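You operate a simulated robot arm through the tools that you are given. There is no shell and no other tool.

You run a simulated robot arm. Do the job below in one go: nothing can be reset, and whatever is moved stays where it is left.

JOB
Raise stop 2, then jog the empty chain forward and back again.
Fine: yellow knob to 2; hold the white button two or three seconds, once each way.

Only the result counts: the job must be done as asked and must still hold three seconds after the hand-in. Knocking over, shifting, dropping, spilling or breaking anything else fails it.

ROBOT AND FRAMES
A 7-joint arm with a two-finger gripper, fixed in place. Base frame: the origin is on the floor under the middle of its stand, x ahead of it, y to its left, z up. Readings come in cm, degrees, newtons and seconds.
With the tool pointing down near the work surface it reaches from about 34 to 72 cm from the base axis. Its first joint turns from -66.0 to 66.0 degrees. Payload 2.45 kg.
The TCP is the grasp point between the finger pads, 2.6 cm short of the fingertips. In the tool frame z runs along the fingers and y along their closing line. The gripper opens to 9.6 cm; its body begins 6.9 cm behind the TCP.
Orientation is that of the tool frame in the base frame, as [roll, pitch, yaw] about the fixed x, y, z axes, in that order (R = Rz(yaw) Ry(pitch) Rx(roll)). With the fingers straight down and closing along the base's y, the tool's x points along the base's -x, its y along +y and its z along -z.

CONTROLS
- The arm moves only by the tool send_rows. Its argument "increments" is a list of rows, each a list of 7 numbers: the gripper command, from -1 (shut) to 1 (fully open), values between in proportion, then the shift along the base's x, y, z in cm, then the turn, a rotation vector about the base's x, y, z in degrees. In form: [[grip, tx, ty, tz, ax, ay, az], ...]. A call has 1 to 20 rows; each row shifts and turns the commanded pose from where the row before left it. Rows are played at 5 a second. More than 5 cm and 8.6 degrees between two rows, or a gripper value outside its range, and nothing of the call is played. A pose out of reach is approached as far as the arm can. The call stops where the force on the tool passes 40 N (or 10 N more than at its start, if that is more) or the arm is blocked; 0.2 s more then pass. The fingers move at their own pace (about 5 cm/s each) and stop on an object; they squeeze with about 25 N. The grip force told is the motor's: it shows also when the fingers shut on nothing. Time passes only in rows, and 0.2 s behind the last, so rows that do not move let the fingers close. It gives the time, the measured TCP pose, the force on the tool (base axes), the opening and the grip force at its end, in the units of the frame above (readings bear some noise), with the torque about the TCP (base axes, N m) and any sound that the robot's microphone picked up.
- Cameras (640 x 400 px; columns grow to the right, rows downward): "scene" is fixed at [14.78, -38.28, 143.76]; the picture's right is [0.85, -0.52, 0.00], its down [-0.27, -0.45, -0.85] and it looks along [0.44, 0.73, -0.52] (base axes); focal length 328 px, centre (320, 200). "wrist" rides on the gripper at [8.2, 0.3, -9.8] in the tool frame; the picture's right is [-0.04, 1.00, 0.00], its down [-0.73, -0.03, -0.68] and it looks along [-0.68, -0.03, 0.73] (tool axes); focal length 256 px, centre (320, 200). There is no depth. A picture from a camera that has moved, and an enlarged one, comes with that camera's place and axes in the base frame and with its lens. The place of the scene camera against the robot may be out by one fixed shift of up to 1.8 cm in any direction.
- grab_frame(camera): a new picture of that camera. The clock stands still meanwhile.
- close_up(camera, box): a new picture of the part [left, top, right, bottom] of that camera's present view, enlarged. The clock stands still meanwhile.
- hand_in(): hands the job in; it is judged then, once.

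Places have to be worked out from the pictures, the camera data and where the tool is seen. Open the gripper and draw the arm clear of the work before you hand the job in, unless the task says otherwise.

The tools are called after "Request:" as name(argument=value, ...) on one line, values as JSON. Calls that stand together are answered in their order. send_rows: Moves the arm, as the interface text tells. Its arguments: {"type":"object","properties":{"increments":{"type":"array","items":{"type":"array","items":{"type":"number"}}}},"required":["increments"]} The other tools are called the same way: grab_frame (camera) takes a picture; close_up (camera, box) takes an enlarged picture of a part of a camera's view; hand_in () hands the job in.

At the start:

```text
t: 0.0
tool_pos: [32.06, 24.02, 113.73]
tool_rot: [180.0, 0.0, 180.0]
ft_force: [0.3, 0.1, 0.5]
moment: [-0.02, 0.0, 0.02]
gripper_width: 9.62
finger_force: 0.1
```

scene: 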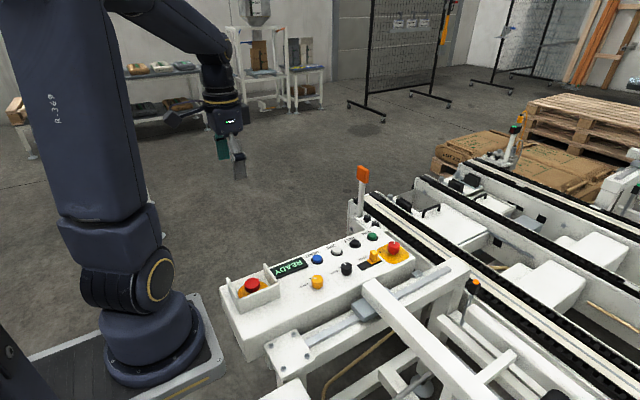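
wrist: 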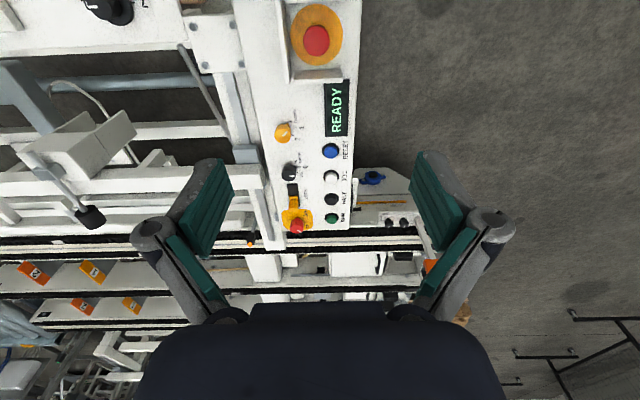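

The pictures show a control panel with READY display, several buttons and knobs. I'll take close-ups of the panel to read labels before moving anything.

Request:
close_up(camera="scene", box=[220, 220, 420, 345])

Request:
close_up(camera="wrist", box=[260, 0, 380, 75])

Request:
close_up(camera="wrist", box=[240, 75, 400, 240])

Request:
close_up(camera="scene", box=[340, 150, 640, 400])

```text
3.20 times, centred on (320, 282) of scene
camera zoom: at [14.78, -38.28, 143.76], right [0.85, -0.52, 0.0], down [-0.27, -0.45, -0.85], along [0.44, 0.73, -0.52], focal length 1051 px, centre (320, -64)
```

zoom: 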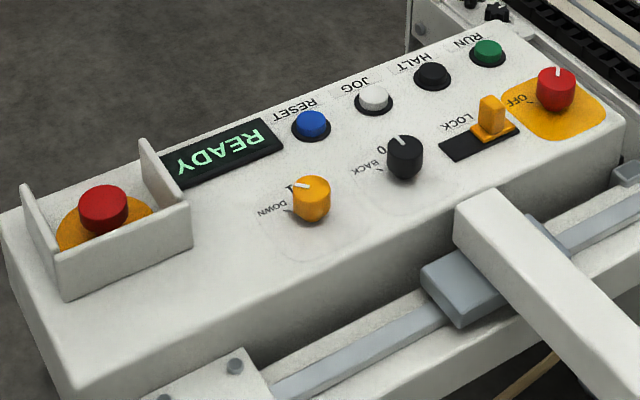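

```text
5.33 times, centred on (320, 38) of wrist
camera zoom: at [24.0, 24.42, 123.64], right [0.04, 1.0, 0.0], down [0.73, -0.03, 0.68], along [0.68, -0.03, -0.73], focal length 1365 px, centre (320, 1067)
```

zoom: 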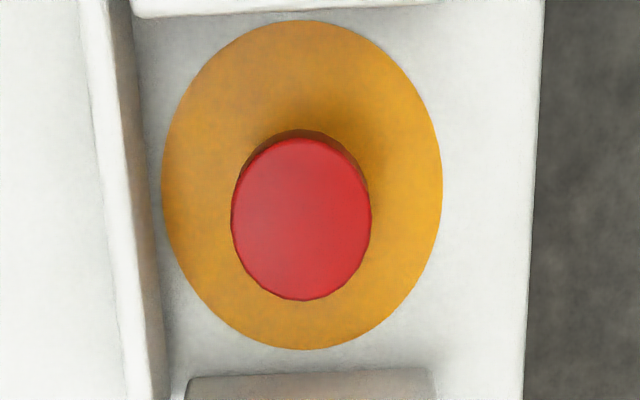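

```text
2.42 times, centred on (320, 158) of wrist
camera zoom: at [24.0, 24.42, 123.64], right [0.04, 1.0, 0.0], down [0.73, -0.03, 0.68], along [0.68, -0.03, -0.73], focal length 621 px, centre (320, 303)
```

zoom: 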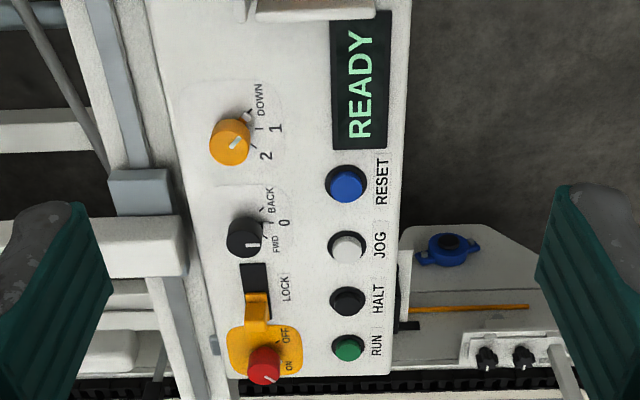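

```text
1.60 times, centred on (490, 275) of scene
camera zoom: at [14.78, -38.28, 143.76], right [0.85, -0.52, 0.0], down [-0.27, -0.45, -0.85], along [0.44, 0.73, -0.52], focal length 526 px, centre (48, 80)
```

zoom: 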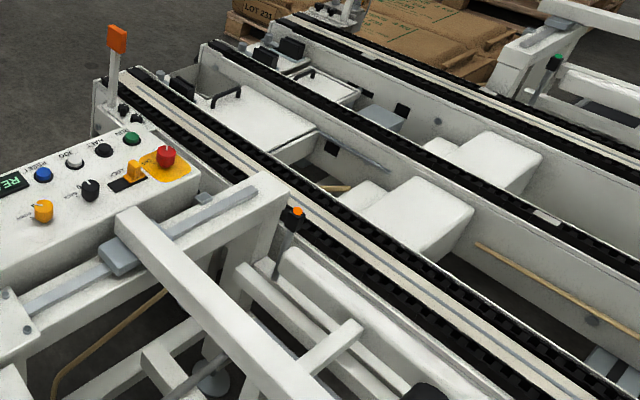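

From two-view triangulation, I judge the panel top at z≈78, JOG near (58.7, 25.1), the yellow knob near (46.7, 17.0) and the black knob near (55.9, 17.0). I'll zoom in more on the knobs, the lock and the red switch to read the pointer positions.

Request:
close_up(camera="wrist", box=[265, 100, 325, 150])

Request:
close_up(camera="wrist", box=[265, 145, 325, 190])

Request:
close_up(camera="wrist", box=[265, 180, 355, 240])

Request:
close_up(camera="scene", box=[295, 240, 365, 295])

Request:
close_up(camera="scene", box=[345, 225, 425, 280])

```text
8.00 times, centred on (295, 125) of wrist
camera zoom: at [24.0, 24.42, 123.64], right [0.04, 1.0, 0.0], down [0.73, -0.03, 0.68], along [0.68, -0.03, -0.73], focal length 2048 px, centre (520, 800)
```

zoom: 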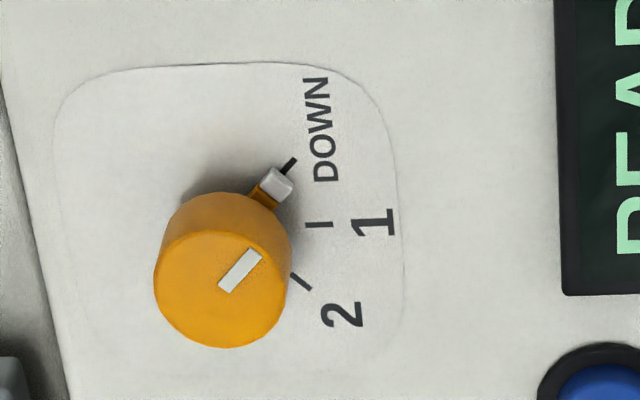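

```text
8.89 times, centred on (295, 168) of wrist
camera zoom: at [24.0, 24.42, 123.64], right [0.04, 1.0, 0.0], down [0.73, -0.03, 0.68], along [0.68, -0.03, -0.73], focal length 2276 px, centre (542, 489)
```

zoom: 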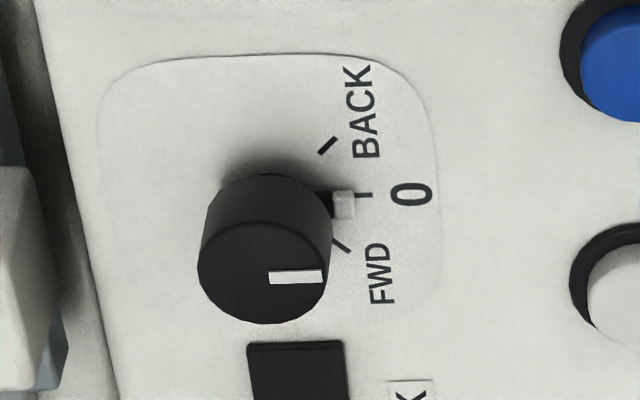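

```text
6.67 times, centred on (310, 210) of wrist
camera zoom: at [24.0, 24.42, 123.64], right [0.04, 1.0, 0.0], down [0.73, -0.03, 0.68], along [0.68, -0.03, -0.73], focal length 1707 px, centre (387, 133)
```

zoom: 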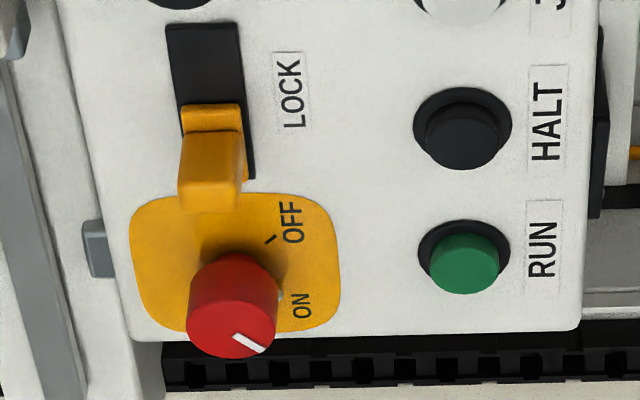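

```text
7.27 times, centred on (330, 268) of scene
camera zoom: at [14.78, -38.28, 143.76], right [0.85, -0.52, 0.0], down [-0.27, -0.45, -0.85], along [0.44, 0.73, -0.52], focal length 2389 px, centre (247, -291)
```

zoom: 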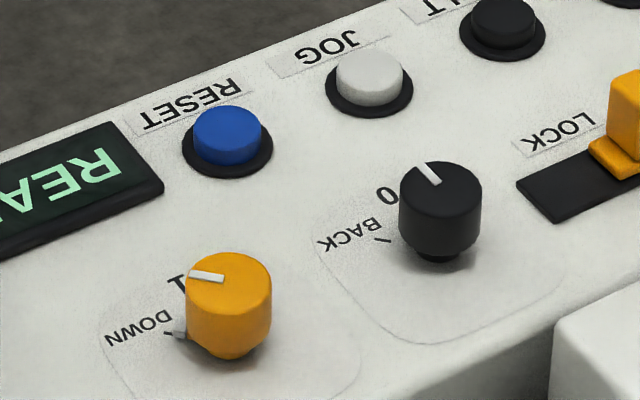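

```text
7.27 times, centred on (385, 252) of scene
camera zoom: at [14.78, -38.28, 143.76], right [0.85, -0.52, 0.0], down [-0.27, -0.45, -0.85], along [0.44, 0.73, -0.52], focal length 2389 px, centre (-153, -182)
```

zoom: 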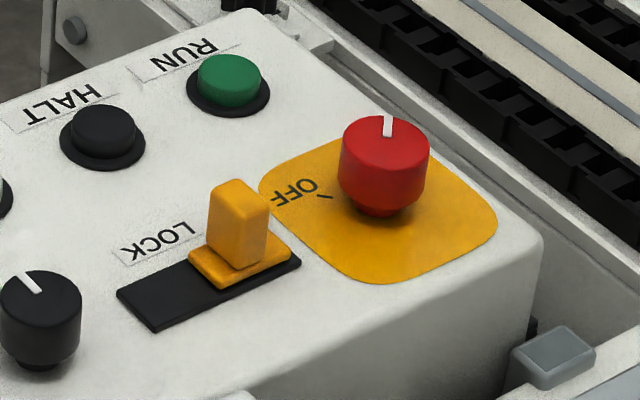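

The pointers are clear. The yellow knob's tab points to DOWN (toward -x,+y), with 1 at +y and 2 toward +x,+y. The black knob points to 0, and the red switch is at ON. I'll bring the open gripper closer above the panel, staying well clear, to refine heights.

Request:
send_rows(increments=[[1, 2, -1, -2.5, 0, 0, 0], [1, 2.5, -1.5, -2.5, 0, 0, 0], [1, 2.5, -1.5, -2.5, 0, 0, 0], [1, 2.5, -1.5, -2.5, 0, 0, 0], [1, 2.5, -1.5, -2.5, 0, 0, 0], [1, 0, 0, 0, 0, 0, 0]])

```text
t: 1.4
tool_pos: [44.33, 17.04, 101.21]
tool_rot: [-180.0, 0.0, -179.9]
ft_force: [-0.2, 0.1, -0.3]
moment: [-0.01, -0.02, 0.0]
gripper_width: 9.58
finger_force: 0.1
```

The arm moved cleanly to (44.3, 17.0, 101.2). I'll take new wrist and scene views from here.

Request:
grab_frame(camera="wrist")

Request:
grab_frame(camera="scene")

```text
taken
camera wrist: at [36.14, 17.43, 111.16], right [0.04, 1.0, 0.0], down [0.73, -0.03, 0.68], along [0.68, -0.03, -0.73], focal length 256 px, centre (320, 200)
```

wrist: 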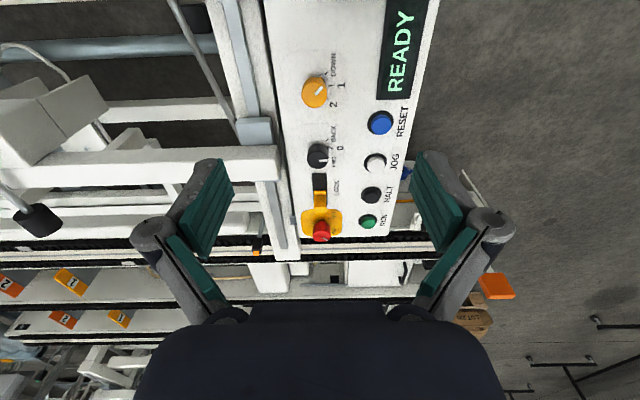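

```text
taken
```

scene: 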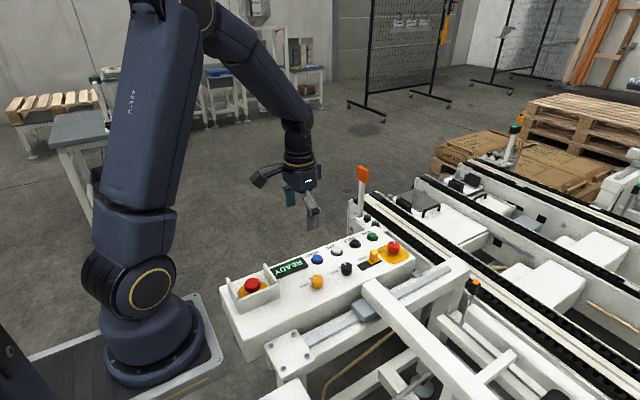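

I'll zoom into the panel from this closer pose so I can triangulate the knob and button against the first wrist view.

Request:
close_up(camera="wrist", box=[285, 50, 365, 115])

Request:
close_up(camera="wrist", box=[295, 100, 415, 190])

Request:
close_up(camera="wrist", box=[0, 230, 300, 400])

```text
6.15 times, centred on (325, 82) of wrist
camera zoom: at [36.14, 17.43, 111.16], right [0.04, 1.0, 0.0], down [0.73, -0.03, 0.68], along [0.68, -0.03, -0.73], focal length 1575 px, centre (289, 923)
```

zoom: 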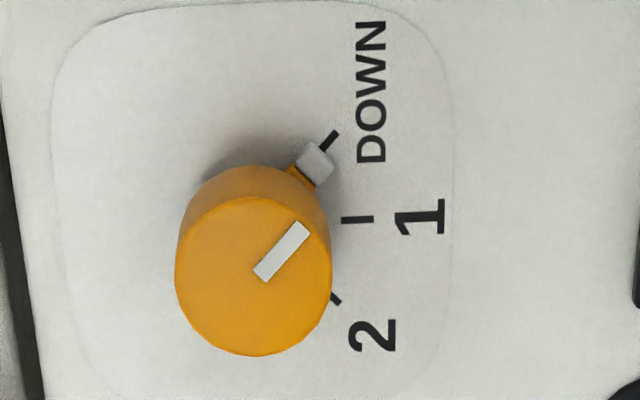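

```text
4.44 times, centred on (355, 145) of wrist
camera zoom: at [36.14, 17.43, 111.16], right [0.04, 1.0, 0.0], down [0.73, -0.03, 0.68], along [0.68, -0.03, -0.73], focal length 1138 px, centre (164, 444)
```

zoom: 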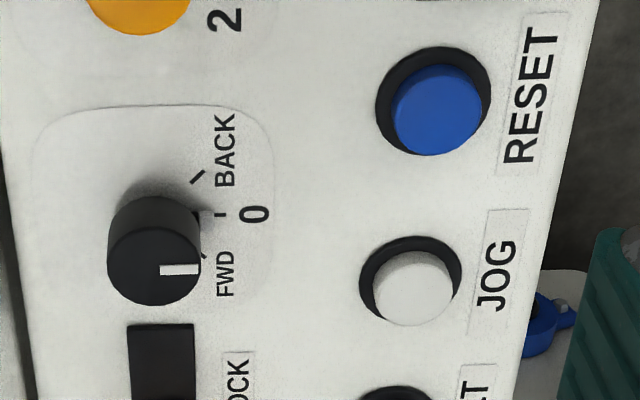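

```text
2.13 times, centred on (150, 315) of wrist
camera zoom: at [36.14, 17.43, 111.16], right [0.04, 1.0, 0.0], down [0.73, -0.03, 0.68], along [0.68, -0.03, -0.73], focal length 546 px, centre (683, -45)
```

zoom: 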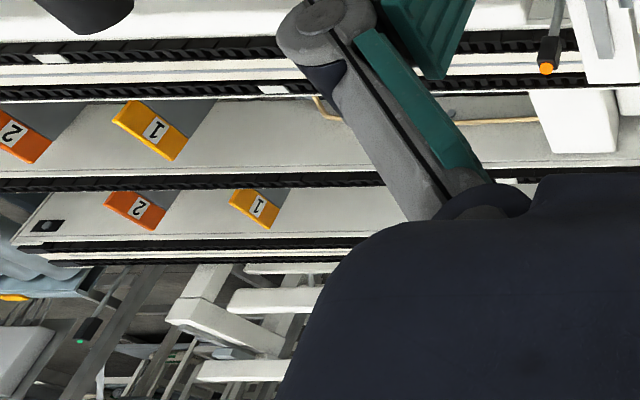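

I judge the panel surface at z≈76.7, with the yellow knob top at about (48.0, 16.2, 79.5) and diameter about 3.1 cm. The black knob is near (57.6, 16.1), and JOG near (60.0, 25.3) with its top at z≈77.8. I'll partly close the gripper to about 5.8 cm and hover above the yellow knob to check alignment.

Request:
send_rows(increments=[[0.2, 0.9, -0.2, -2.8, 0, 0, 0], [0.2, 0.9, -0.2, -2.8, 0, 0, 0], [0.2, 0.9, -0.25, -2.8, 0, 0, 0], [0.2, 0.97, -0.24, -2.8, 0, 0, 0], [0.2, 0, 0, 0, 0, 0, 0]])

Request:
grab_frame(camera="wrist")

Request:
grab_frame(camera="scene")

```text
t: 2.6
tool_pos: [47.7, 16.17, 89.92]
tool_rot: [-180.0, 0.0, 180.0]
ft_force: [0.5, 0.1, 0.4]
moment: [0.01, -0.02, 0.02]
gripper_width: 5.73
finger_force: 0.0
```

```text
taken
camera wrist: at [39.6, 16.6, 99.86], right [0.04, 1.0, 0.0], down [0.73, -0.03, 0.68], along [0.68, -0.03, -0.73], focal length 256 px, centre (320, 200)
```

wrist: 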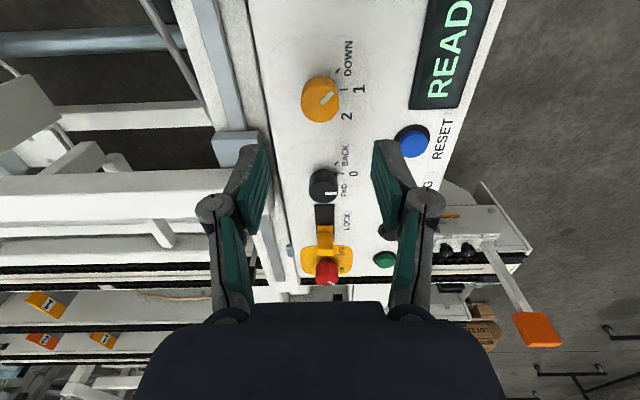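

```text
taken
```

scene: 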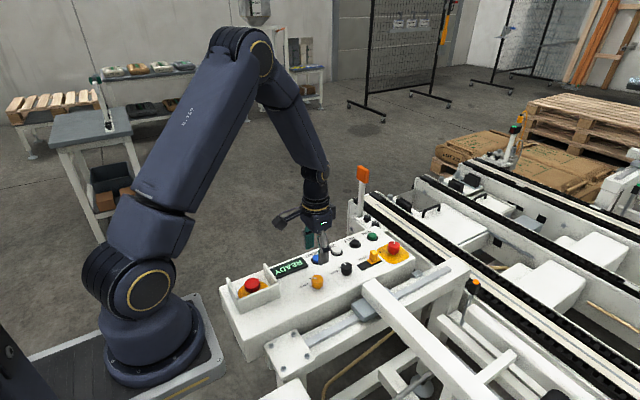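

The knob appears ahead of the fingers as expected. I'll zoom in to compute the knob axis precisely from this height.

Request:
close_up(camera="wrist", box=[280, 60, 380, 130])

Request:
close_up(camera="scene", box=[280, 220, 380, 300])

```text
5.71 times, centred on (330, 95) of wrist
camera zoom: at [39.6, 16.6, 99.86], right [0.04, 1.0, 0.0], down [0.73, -0.03, 0.68], along [0.68, -0.03, -0.73], focal length 1463 px, centre (263, 800)
```

zoom: 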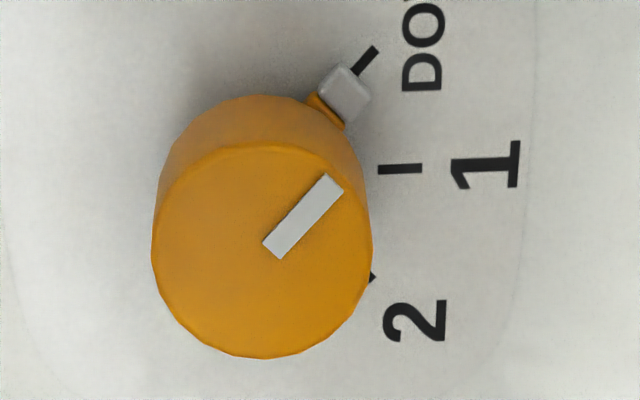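

```text
5.00 times, centred on (330, 260) of scene
camera zoom: at [14.78, -38.28, 143.76], right [0.85, -0.52, 0.0], down [-0.27, -0.45, -0.85], along [0.44, 0.73, -0.52], focal length 1642 px, centre (270, -100)
```

zoom: 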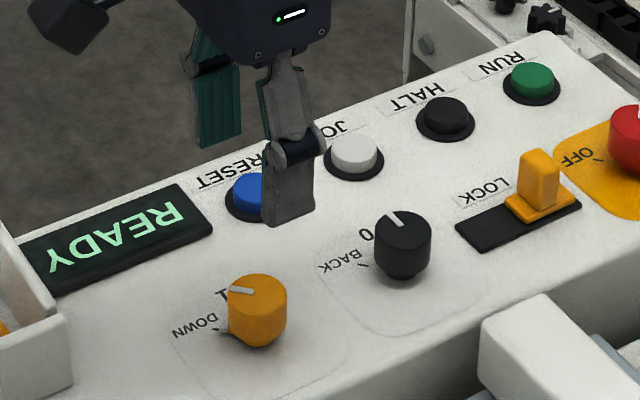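

The knob axis comes out at (48.0, 16.2), top at z≈79.6 and diameter about 3.1 cm. I'll go straight down to TCP z≈80.4 (tips about 77.8, above the panel) with the fingers still open around the knob.

Request:
send_rows(increments=[[0.2, 0.27, 0.05, -2.5, 0, 0, 0], [0.2, 0, 0, -2.5, 0, 0, 0], [0.2, 0, 0, -2, 0, 0, 0], [0.2, 0, 0, -1.5, 0, 0, 0], [0.2, 0, 0, -1.1, 0, 0, 0], [0.2, 0, 0, 0, 0, 0, 0]])

Request:
grab_frame(camera="wrist")

Request:
close_up(camera="scene", box=[270, 220, 390, 310])

```text
t: 4.0
tool_pos: [47.98, 16.07, 80.32]
tool_rot: [179.9, 0.0, 180.0]
ft_force: [0.1, -0.4, 0.0]
moment: [0.01, 0.0, 0.0]
gripper_width: 5.77
finger_force: 0.1
```

```text
taken
camera wrist: at [39.91, 16.45, 90.22], right [0.04, 1.0, 0.0], down [0.73, -0.03, 0.68], along [0.68, -0.03, -0.73], focal length 256 px, centre (320, 200)
```

wrist: 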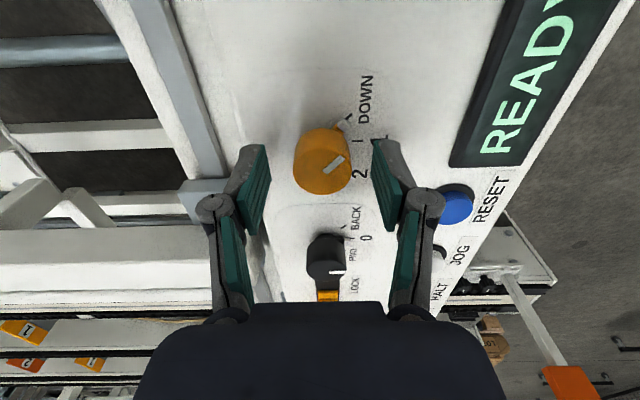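

```text
4.44 times, centred on (330, 265) of scene
camera zoom: at [14.78, -38.28, 143.76], right [0.85, -0.52, 0.0], down [-0.27, -0.45, -0.85], along [0.44, 0.73, -0.52], focal length 1460 px, centre (276, -89)
```

zoom: 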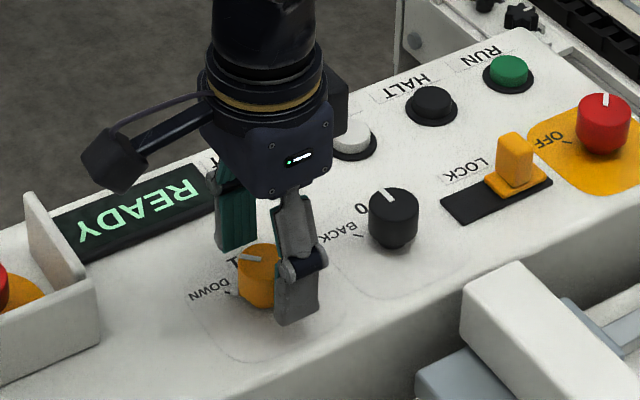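

The fingers straddle the yellow knob symmetrically with no contact force. I'll close on it now.

Request:
send_rows(increments=[[-1, 0, 0, 0, 0, 0, 0], [-1, 0, 0, 0, 0, 0, 0], [-1, 0, 0, 0, 0, 0, 0], [-1, 0, 0, 0, 0, 0, 0]])

```text
t: 5.0
tool_pos: [47.98, 16.11, 80.21]
tool_rot: [179.8, 0.0, -179.9]
ft_force: [0.5, 9.3, -3.7]
moment: [0.3, -0.08, 0.0]
gripper_width: 3.07
finger_force: 44.9
```

The grip is on the knob (width 3.07), with a slight side force suggesting it sits a hair toward +y. The ticks are 45° apart, so I'll turn -45° (clockwise from above) first toward 1 and check the readings.

Request:
send_rows(increments=[[-1, 0, 0.1, 0, 0, 0, -5], [-1, 0, 0, 0, 0, 0, -8], [-1, 0, 0, 0, 0, 0, -8], [-1, 0, 0, 0, 0, 0, -8], [-1, 0, 0, 0, 0, 0, -8], [-1, 0, 0, 0, 0, 0, -8], [-1, 0, 0, 0, 0, 0, 0]])

Request:
grab_frame(camera="wrist")

Request:
close_up(camera="scene", box=[270, 220, 390, 310])

```text
t: 6.6
tool_pos: [48.01, 16.15, 80.33]
tool_rot: [-179.9, 0.0, 134.9]
ft_force: [3.5, -0.9, -25.2]
moment: [0.32, 0.4, 0.0]
gripper_width: 3.09
finger_force: 45.2
```

```text
taken
camera wrist: at [42.57, 22.28, 90.26], right [0.74, 0.68, 0.0], down [0.5, -0.54, 0.68], along [0.46, -0.5, -0.73], focal length 256 px, centre (320, 200)
```

wrist: 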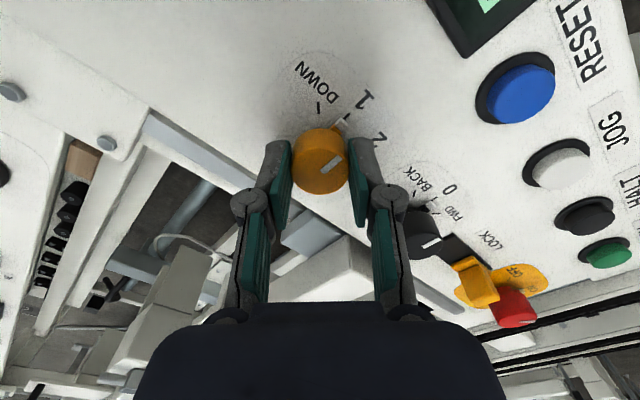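

```text
4.44 times, centred on (330, 265) of scene
camera zoom: at [14.83, -38.27, 143.76], right [0.85, -0.52, 0.0], down [-0.27, -0.45, -0.85], along [0.44, 0.73, -0.52], focal length 1460 px, centre (276, -89)
```

zoom: 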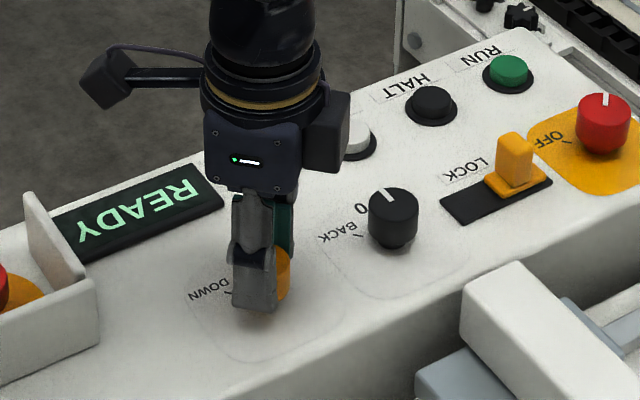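

The knob followed to 1 (the tab is at the 1 tick), with a downward pull of about 25 N showing, so the grip is straining vertically. I'll lower the command 0.1 cm to relieve it and then turn the remaining -45° to 2.

Request:
send_rows(increments=[[-1, 0, 0, -0.1, 0, 0, 0], [-1, 0, 0, 0, 0, 0, 0]])

```text
t: 7.2
tool_pos: [47.98, 16.2, 80.38]
tool_rot: [-179.9, 0.0, 135.0]
ft_force: [-1.0, -5.0, -9.1]
moment: [-0.01, 0.42, 0.02]
gripper_width: 3.1
finger_force: 45.3
```

The vertical pull fell to about 9 N. I'll continue the turn by -45° toward 2.

Request:
send_rows(increments=[[-1, 0, 0, 0, 0, 0, -8], [-1, 0, 0, 0, 0, 0, -8], [-1, 0, 0, 0, 0, 0, -8], [-1, 0, 0, 0, 0, 0, -8], [-1, 0, 0, 0, 0, 0, -8], [-1, 0, 0, 0, 0, 0, -5], [-1, 0, 0, 0, 0, 0, 0], [-1, 0, 0, 0, 0, 0, 0]])

Request:
grab_frame(camera="wrist")

Request:
grab_frame(camera="scene")

```text
t: 9.0
tool_pos: [47.97, 16.36, 80.25]
tool_rot: [-180.0, 0.1, 89.8]
ft_force: [-5.4, -16.1, 6.9]
moment: [-0.63, 0.25, 0.02]
gripper_width: 3.09
finger_force: 45.6
```

```text
taken
camera wrist: at [48.4, 24.42, 90.25], right [1.0, -0.04, 0.0], down [-0.03, -0.73, 0.68], along [-0.03, -0.68, -0.73], focal length 256 px, centre (320, 200)
```

wrist: 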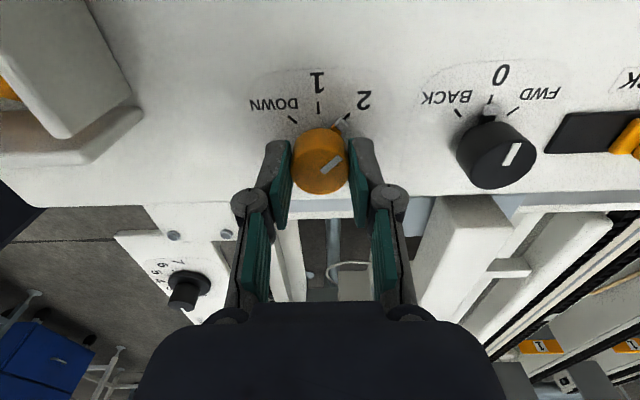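

```text
taken
```

scene: 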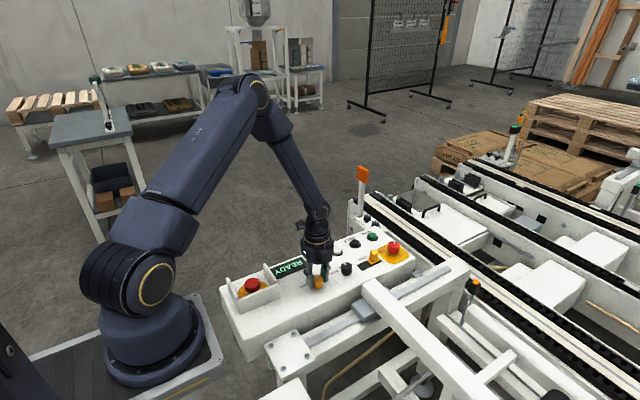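

The tab now points at 2. I'll zoom in to confirm before releasing.

Request:
close_up(camera="wrist", box=[240, 50, 400, 200])

Request:
send_rows(increments=[[0.2, 0, 0, 0, 0, 0, 0], [0.2, 0, 0, 0, 0, 0, 0], [0.2, 0, 0, 0, 0, 0, 0]])

Request:
close_up(camera="wrist", box=[240, 50, 400, 200])

```text
2.67 times, centred on (320, 125) of wrist
camera zoom: at [48.4, 24.42, 90.25], right [1.0, -0.04, 0.0], down [-0.03, -0.73, 0.68], along [-0.03, -0.68, -0.73], focal length 683 px, centre (320, 400)
```

zoom: 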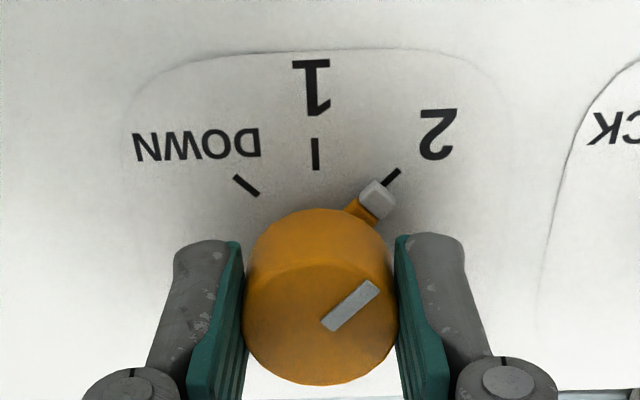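

```text
t: 9.8
tool_pos: [48.05, 16.36, 80.37]
tool_rot: [180.0, 0.1, 90.0]
ft_force: [-0.4, 0.1, 0.0]
moment: [-0.05, 0.02, 0.0]
gripper_width: 5.79
finger_force: 0.1
```

```text
2.67 times, centred on (320, 125) of wrist
camera zoom: at [48.4, 24.54, 90.25], right [1.0, -0.04, 0.0], down [-0.03, -0.73, 0.68], along [-0.03, -0.68, -0.73], focal length 683 px, centre (320, 400)
```

zoom: 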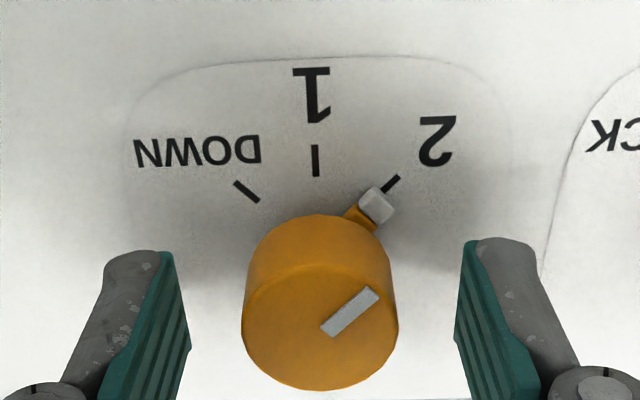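

The yellow knob is at 2 and stays there after release. I'll lift straight up and look at the stops and the display.

Request:
send_rows(increments=[[0.2, 0, 0, 1.5, 0, 0, 0], [0.2, 0, 0, 2.5, 0, 0, 0], [0.2, 0, 0, 3, 0, 0, 0], [0.2, 0, 0, 3, 0, 0, 8], [0.2, 0, 0, 2, 0, 0, 8], [0.2, 0, 0, 0, 0, 0, 8], [0.2, 0, 0, 0, 0, 0, 8], [0.2, 0, 0, 0, 0, 0, 8], [0.2, 0, 0, 0, 0, 0, 8], [0.2, 0, 0, 0, 0, 0, 8], [0.2, 0, 0, 0, 0, 0, 8], [0.2, 0, 0, 0, 0, 0, 8], [0.2, 0, 0, 0, 0, 0, 8], [0.2, 0, 0, 0, 0, 0, 8], [0.2, 0, 0, 0, 0, 0, 2], [0.2, 0, 0, 0, 0, 0, 0]])

Request:
grab_frame(camera="wrist")

Request:
close_up(camera="scene", box=[220, 200, 420, 325])

Request:
close_up(camera="scene", box=[400, 150, 640, 400])

```text
t: 13.2
tool_pos: [48.25, 16.38, 92.42]
tool_rot: [179.9, 0.1, -179.9]
ft_force: [0.2, 0.6, 0.0]
moment: [0.01, 0.02, 0.0]
gripper_width: 5.77
finger_force: 0.0
```

```text
taken
camera wrist: at [40.01, 16.66, 102.24], right [0.04, 1.0, 0.0], down [0.73, -0.03, 0.68], along [0.68, -0.03, -0.73], focal length 256 px, centre (320, 200)
```

wrist: 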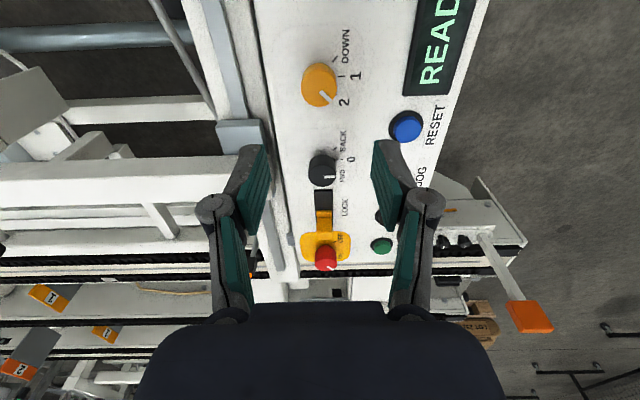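

```text
3.20 times, centred on (320, 262) of scene
camera zoom: at [14.78, -38.28, 143.76], right [0.85, -0.52, 0.0], down [-0.27, -0.45, -0.85], along [0.44, 0.73, -0.52], focal length 1051 px, centre (320, 0)
```

zoom: 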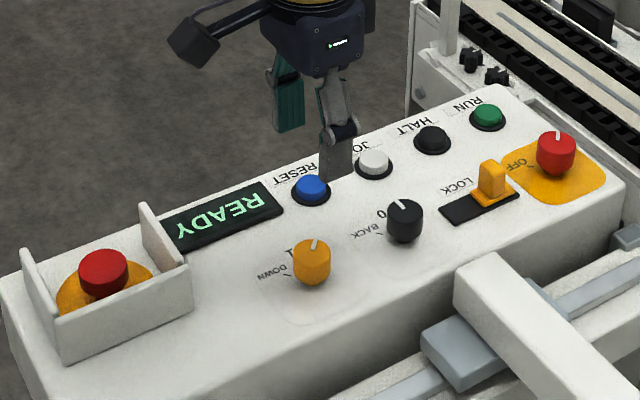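

```text
1.60 times, centred on (520, 275) of scene
camera zoom: at [14.78, -38.28, 143.76], right [0.85, -0.52, 0.0], down [-0.27, -0.45, -0.85], along [0.44, 0.73, -0.52], focal length 526 px, centre (0, 80)
```

zoom: 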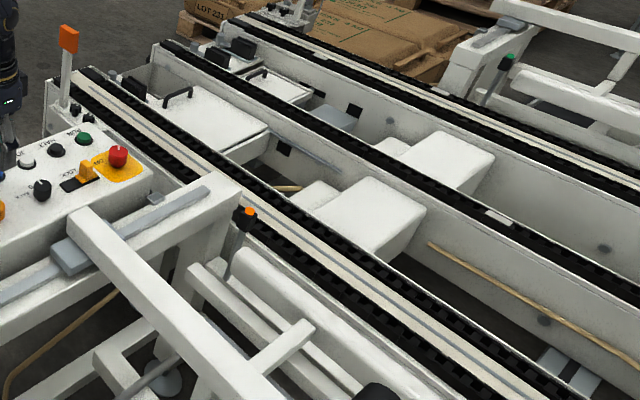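

In the wrist view an orange "2" blade at lower left looks lifted. I'll zoom in there to confirm.

Request:
close_up(camera="wrist", box=[0, 230, 220, 400])

Request:
close_up(camera="wrist", box=[290, 120, 370, 200])

```text
2.35 times, centred on (110, 315) of wrist
camera zoom: at [40.01, 16.66, 102.24], right [0.04, 1.0, 0.0], down [0.73, -0.03, 0.68], along [0.68, -0.03, -0.73], focal length 602 px, centre (814, -71)
```

zoom: 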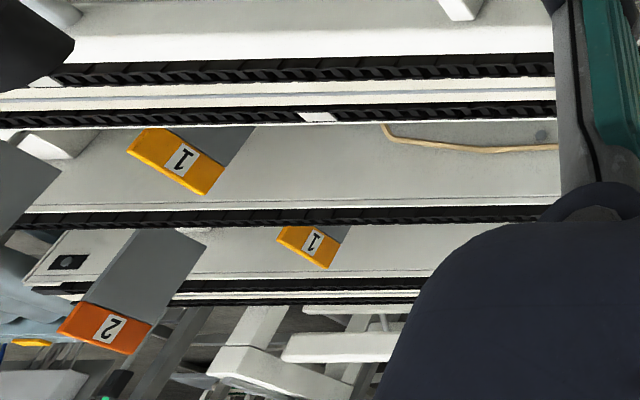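

```text
5.00 times, centred on (330, 160) of wrist
camera zoom: at [40.01, 16.66, 102.24], right [0.04, 1.0, 0.0], down [0.73, -0.03, 0.68], along [0.68, -0.03, -0.73], focal length 1280 px, centre (270, 400)
```

zoom: 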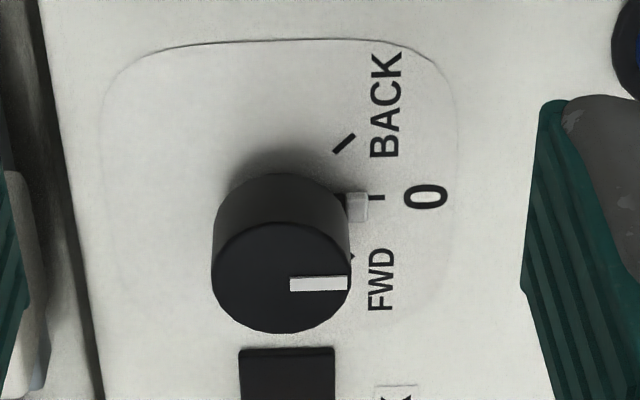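

Stop 2 is clearly raised. Now the black direction knob, which I estimate at about (57.5, 16.1) and pointing at 0: I'll hover above it and re-measure.

Request:
send_rows(increments=[[0.2, 3.2, 0, -0.5, 0, 0, 0], [0.2, 3.2, -0.04, -0.9, 0, 0, 0], [0.2, 3.1, -0.04, -0.9, 0, 0, 0], [0.2, 0, 0, 0, 0, 0, 0], [0.2, 0, 0, 0, 0, 0, 0]])

Request:
grab_frame(camera="wrist")

Request:
close_up(camera="wrist", box=[270, 60, 370, 140])

Request:
close_up(camera="scene", box=[280, 210, 420, 300])

```text
t: 14.4
tool_pos: [57.7, 16.34, 89.98]
tool_rot: [-180.0, 0.0, -179.9]
ft_force: [-0.3, -0.7, 0.4]
moment: [0.0, 0.04, 0.05]
gripper_width: 5.72
finger_force: 0.0
```

```text
taken
camera wrist: at [49.57, 16.58, 99.94], right [0.04, 1.0, 0.0], down [0.73, -0.03, 0.68], along [0.68, -0.03, -0.73], focal length 256 px, centre (320, 200)
```

wrist: 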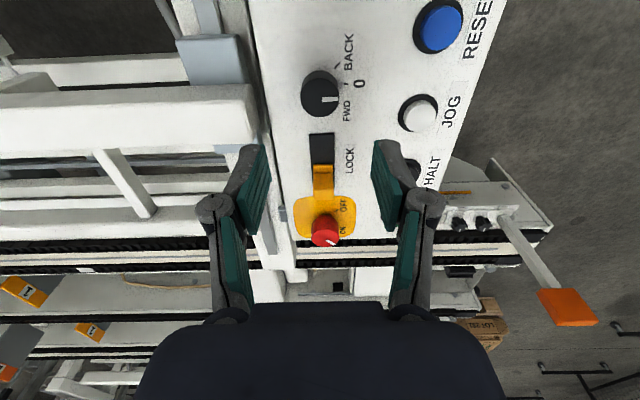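

```text
5.00 times, centred on (320, 100) of wrist
camera zoom: at [49.57, 16.58, 99.94], right [0.04, 1.0, 0.0], down [0.73, -0.03, 0.68], along [0.68, -0.03, -0.73], focal length 1280 px, centre (320, 700)
```

zoom: 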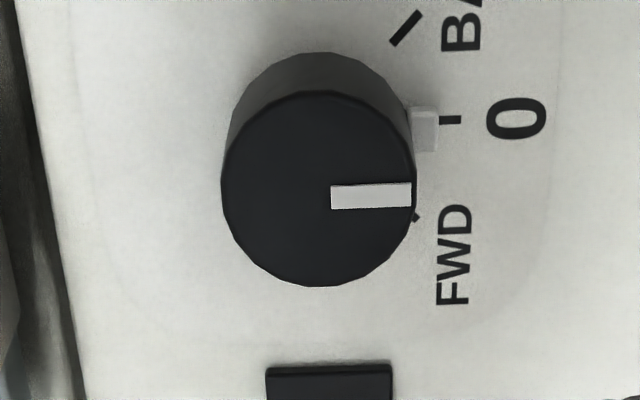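

```text
4.44 times, centred on (350, 255) of scene
camera zoom: at [14.78, -38.28, 143.76], right [0.85, -0.52, 0.0], down [-0.27, -0.45, -0.85], along [0.44, 0.73, -0.52], focal length 1460 px, centre (187, -44)
```

zoom: 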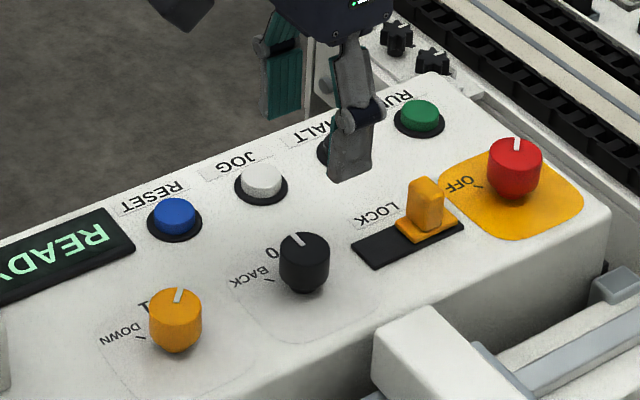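

From this view I judge the black knob axis at (57.5, 16.2), with the tool measured about 0.25 cm too far in x. I'll correct that and descend around it to z≈80.4.

Request:
send_rows(increments=[[0.2, -0.25, -0.12, -2.5, 0, 0, 0], [0.2, 0, 0, -2.5, 0, 0, 0], [0.2, 0, 0, -2, 0, 0, 0], [0.2, 0, 0, -1.5, 0, 0, 0], [0.2, 0, 0, -1.1, 0, 0, 0], [0.2, 0, 0, 0, 0, 0, 0]])

Request:
close_up(camera="wrist", box=[220, 80, 420, 240])

Request:
close_up(camera="scene", box=[280, 210, 420, 300])

```text
t: 15.8
tool_pos: [57.19, 16.08, 80.51]
tool_rot: [180.0, 0.1, -180.0]
ft_force: [-0.1, 0.7, 0.0]
moment: [0.0, -0.02, 0.02]
gripper_width: 5.78
finger_force: 0.0
```

```text
2.50 times, centred on (320, 160) of wrist
camera zoom: at [49.16, 16.46, 90.3], right [0.04, 1.0, 0.0], down [0.73, -0.03, 0.68], along [0.68, -0.03, -0.73], focal length 640 px, centre (320, 300)
```

zoom: 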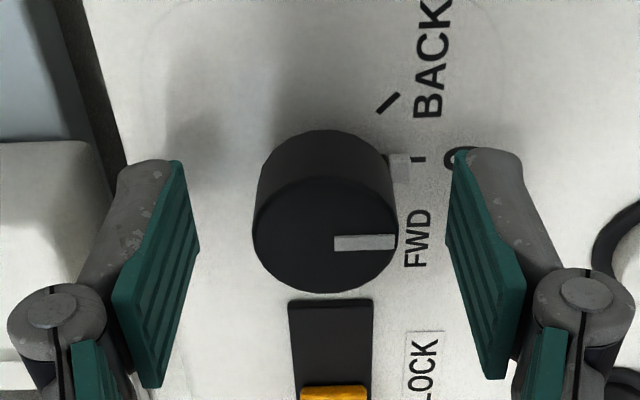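

```text
4.44 times, centred on (350, 255) of scene
camera zoom: at [14.78, -38.28, 143.76], right [0.85, -0.52, 0.0], down [-0.27, -0.45, -0.85], along [0.44, 0.73, -0.52], focal length 1460 px, centre (187, -44)
```

zoom: 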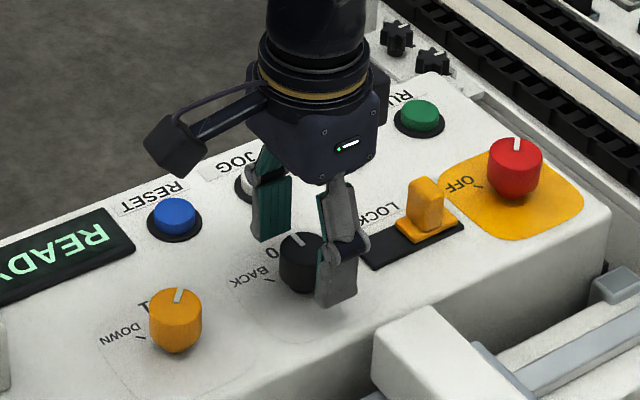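

The knob sits centrally between the fingers, maybe 0.1 cm toward +x. I'll nudge and close on it.

Request:
send_rows(increments=[[0.2, 0.1, 0.05, 0, 0, 0, 0], [-1, 0, 0, 0, 0, 0, 0], [-1, 0, 0, 0, 0, 0, 0], [-1, 0, 0, 0, 0, 0, 0], [-1, 0, 0, 0, 0, 0, 0]])

```text
t: 17.0
tool_pos: [57.39, 16.2, 80.43]
tool_rot: [-179.9, 0.0, 180.0]
ft_force: [-0.5, 2.4, -0.2]
moment: [0.09, 0.1, 0.0]
gripper_width: 3.14
finger_force: 45.3
```

The grip is firm (3.14 cm) with almost no side force. I'll turn the black knob -45° from 0 to FWD.

Request:
send_rows(increments=[[-1, 0, 0, 0, 0, 0, -8], [-1, 0, 0, 0, 0, 0, -8], [-1, 0, 0, 0, 0, 0, -8], [-1, 0, 0, 0, 0, 0, -8], [-1, 0, 0, 0, 0, 0, -8], [-1, 0, 0, 0, 0, 0, -5], [-1, 0, 0, 0, 0, 0, 0]])

Request:
grab_frame(camera="wrist")

Request:
close_up(camera="wrist", box=[240, 50, 440, 200])

```text
t: 18.6
tool_pos: [57.38, 16.27, 80.4]
tool_rot: [179.9, 0.1, 135.1]
ft_force: [1.4, 13.2, -6.3]
moment: [-0.04, -0.52, 0.29]
gripper_width: 3.1
finger_force: 45.1
```

```text
taken
camera wrist: at [51.92, 22.34, 90.33], right [0.74, 0.68, 0.0], down [0.5, -0.54, 0.68], along [0.46, -0.5, -0.73], focal length 256 px, centre (320, 200)
```

wrist: 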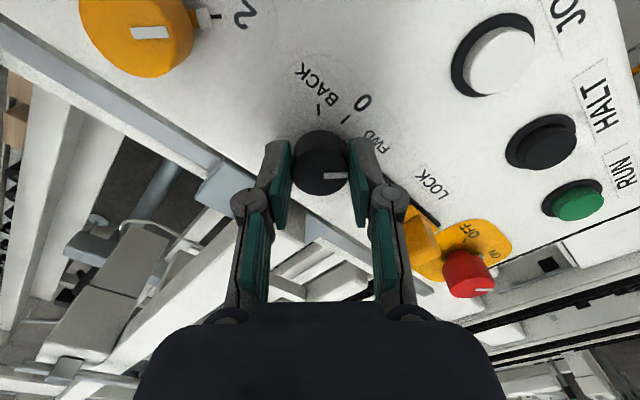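

```text
2.67 times, centred on (340, 125) of wrist
camera zoom: at [51.92, 22.34, 90.33], right [0.74, 0.68, 0.0], down [0.5, -0.54, 0.68], along [0.46, -0.5, -0.73], focal length 683 px, centre (267, 400)
```

zoom: 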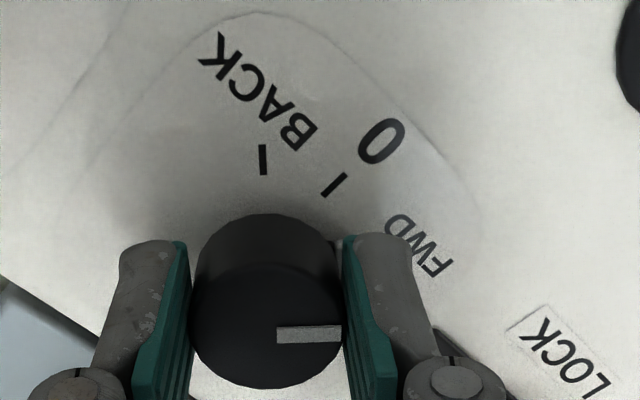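

The black pointer has followed to FWD, with a torque of 0.29 N·m probably from its end stop. I'll release and see whether it stays.

Request:
send_rows(increments=[[0.2, 0, 0, 0, 0, 0, 0], [0.2, 0, 0, 0, 0, 0, 0], [0.2, 0, 0, 0, 0, 0, 0]])

Request:
close_up(camera="wrist", box=[240, 50, 440, 200])

```text
t: 19.4
tool_pos: [57.41, 16.2, 80.42]
tool_rot: [180.0, -0.1, 135.0]
ft_force: [-0.3, -0.8, -0.6]
moment: [0.03, 0.03, -0.01]
gripper_width: 5.76
finger_force: 0.1
```

```text
2.67 times, centred on (340, 125) of wrist
camera zoom: at [51.92, 22.2, 90.34], right [0.73, 0.68, 0.0], down [0.5, -0.54, 0.68], along [0.46, -0.5, -0.73], focal length 683 px, centre (267, 400)
```

zoom: 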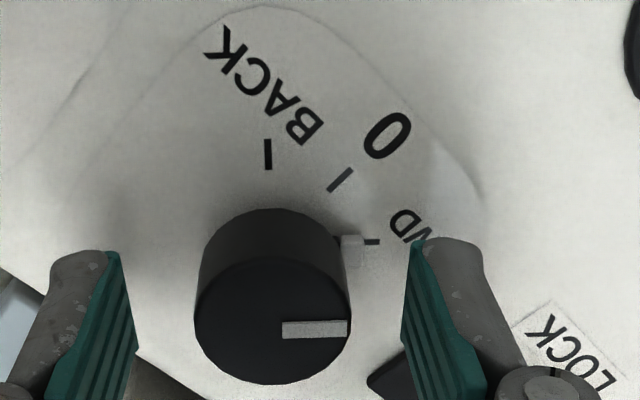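

The knob holds at FWD. I'll lift straight up, turn back to yaw 180, close the fingers, and move over the JOG button.

Request:
send_rows(increments=[[0.2, 0, 0, 1.5, 0, 0, 0], [0.2, 0, 0, 2.5, 0, 0, 0], [0.2, 0, 0, 3, 0, 0, 0], [0.2, 0, 0, 3, 0, 0, 8], [-1, 0.5, 1.8, 0, 0, 0, 8], [-1, 0.5, 1.8, 0, 0, 0, 8], [-1, 0.55, 1.8, 0, 0, 0, 8], [-1, 0.6, 1.8, 0, 0, 0, 8], [-1, 0.6, 1.85, 0, 0, 0, 5], [-1, 0, 0, 0, 0, 0, 0], [-1, 0, 0, 0, 0, 0, 0]])

Request:
grab_frame(camera="wrist")

Request:
close_up(camera="scene", box=[280, 200, 420, 290])

```text
t: 21.8
tool_pos: [60.24, 25.27, 90.53]
tool_rot: [180.0, 0.1, -180.0]
ft_force: [0.6, -0.8, -0.6]
moment: [-0.01, 0.0, 0.01]
gripper_width: 0.0
finger_force: 24.8
```

```text
taken
camera wrist: at [52.06, 25.69, 100.35], right [0.04, 1.0, 0.0], down [0.73, -0.03, 0.68], along [0.68, -0.03, -0.73], focal length 256 px, centre (320, 200)
```

wrist: 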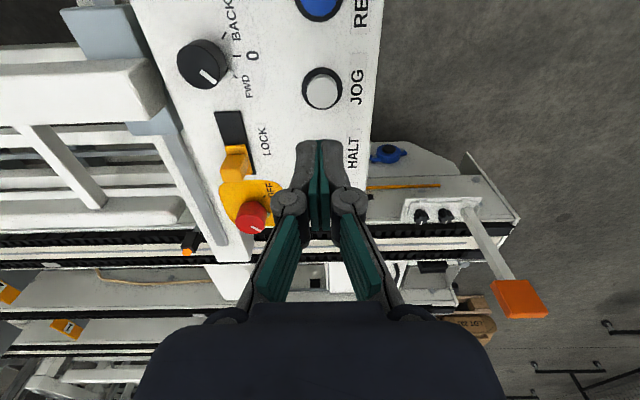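

```text
4.44 times, centred on (350, 245) of scene
camera zoom: at [14.78, -38.28, 143.76], right [0.85, -0.52, 0.0], down [-0.27, -0.45, -0.85], along [0.44, 0.73, -0.52], focal length 1460 px, centre (187, 0)
```

zoom: 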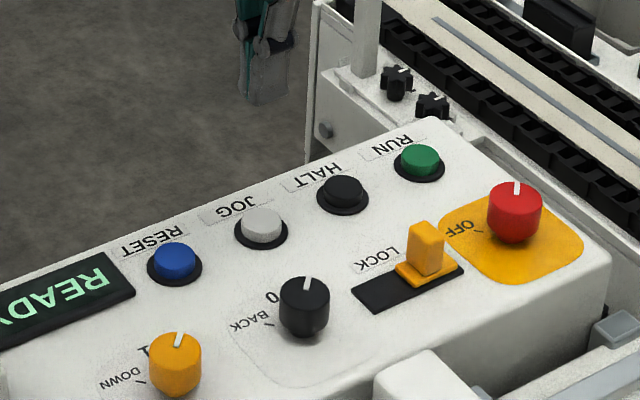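

I'll zoom in to fix the JOG button centre from this hover.

Request:
close_up(camera="wrist", box=[280, 55, 380, 125])

```text
5.71 times, centred on (330, 90) of wrist
camera zoom: at [52.06, 25.69, 100.35], right [0.04, 1.0, 0.0], down [0.73, -0.03, 0.68], along [0.68, -0.03, -0.73], focal length 1463 px, centre (263, 829)
```

zoom: 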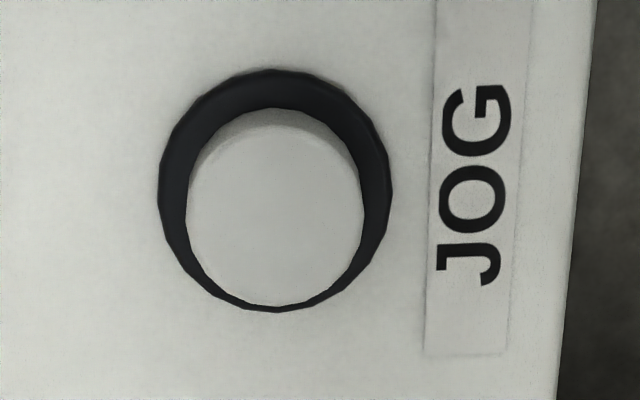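

JOG's centre comes out at (60.36, 25.5) with a cap diameter of about 2.7 cm. I'll shift slightly and descend until the closed fingertips are just above the cap.

Request:
send_rows(increments=[[-1, 0.12, 0.18, -2.5, 0, 0, 0], [-1, 0, 0, -2.5, 0, 0, 0], [-1, 0, 0, -2, 0, 0, 0], [-1, 0, 0, -1.2, 0, 0, 0], [-1, 0, 0, -0.8, 0, 0, 0], [-1, 0, 0, 0, 0, 0, 0]])

Request:
close_up(camera="wrist", box=[220, 80, 420, 240])

Request:
close_up(camera="scene", box=[290, 210, 400, 280])

```text
t: 23.2
tool_pos: [60.23, 25.25, 81.39]
tool_rot: [180.0, 0.1, 179.9]
ft_force: [0.3, 0.6, -0.2]
moment: [-0.01, -0.02, 0.0]
gripper_width: 0.0
finger_force: 25.2
```

```text
2.50 times, centred on (320, 160) of wrist
camera zoom: at [52.14, 25.67, 91.37], right [0.04, 1.0, 0.0], down [0.73, -0.03, 0.68], along [0.68, -0.03, -0.73], focal length 640 px, centre (320, 300)
```

zoom: 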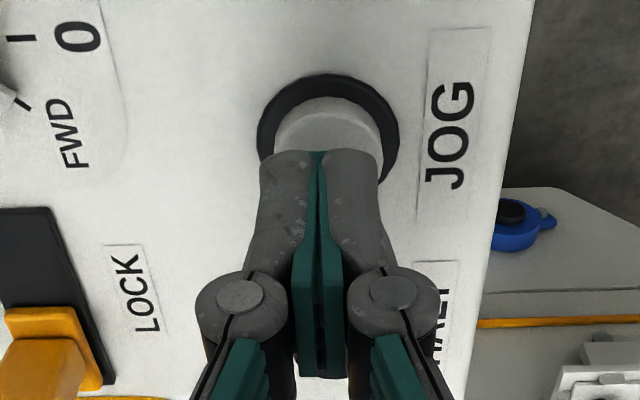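

```text
5.71 times, centred on (345, 245) of scene
camera zoom: at [14.78, -38.28, 143.76], right [0.85, -0.52, 0.0], down [-0.27, -0.45, -0.85], along [0.44, 0.73, -0.52], focal length 1877 px, centre (177, -57)
```

zoom: 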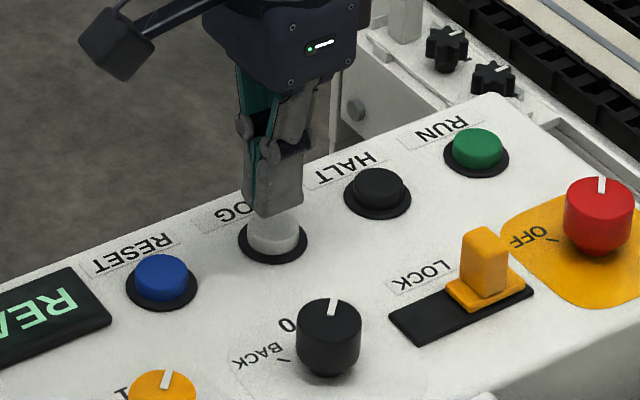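

The tips sit just above the cap but about 0.2 cm short of its centre in y. I'll shift and approach to near contact.

Request:
send_rows(increments=[[-1, 0.08, 0.2, 0, 0, 0, 0], [-1, 0, 0, -0.3, 0, 0, 0], [-1, 0, 0, -0.3, 0, 0, 0], [-1, 0, 0, -0.2, 0, 0, 0]])

```text
t: 24.2
tool_pos: [60.33, 25.58, 80.64]
tool_rot: [179.9, 0.0, -180.0]
ft_force: [0.0, -0.3, -0.9]
moment: [0.0, 0.0, -0.01]
gripper_width: 0.01
finger_force: 25.0
```

No contact yet at z=80.6. I'll step down in small increments, watching for force and sound.

Request:
send_rows(increments=[[-1, 0, 0, -0.15, 0, 0, 0], [-1, 0, 0, -0.15, 0, 0, 0]])

```text
t: 24.8
tool_pos: [60.27, 25.63, 80.25]
tool_rot: [180.0, 0.0, 179.9]
ft_force: [-1.2, -0.3, -0.8]
moment: [0.0, 0.0, -0.05]
gripper_width: 0.0
finger_force: 24.9
```

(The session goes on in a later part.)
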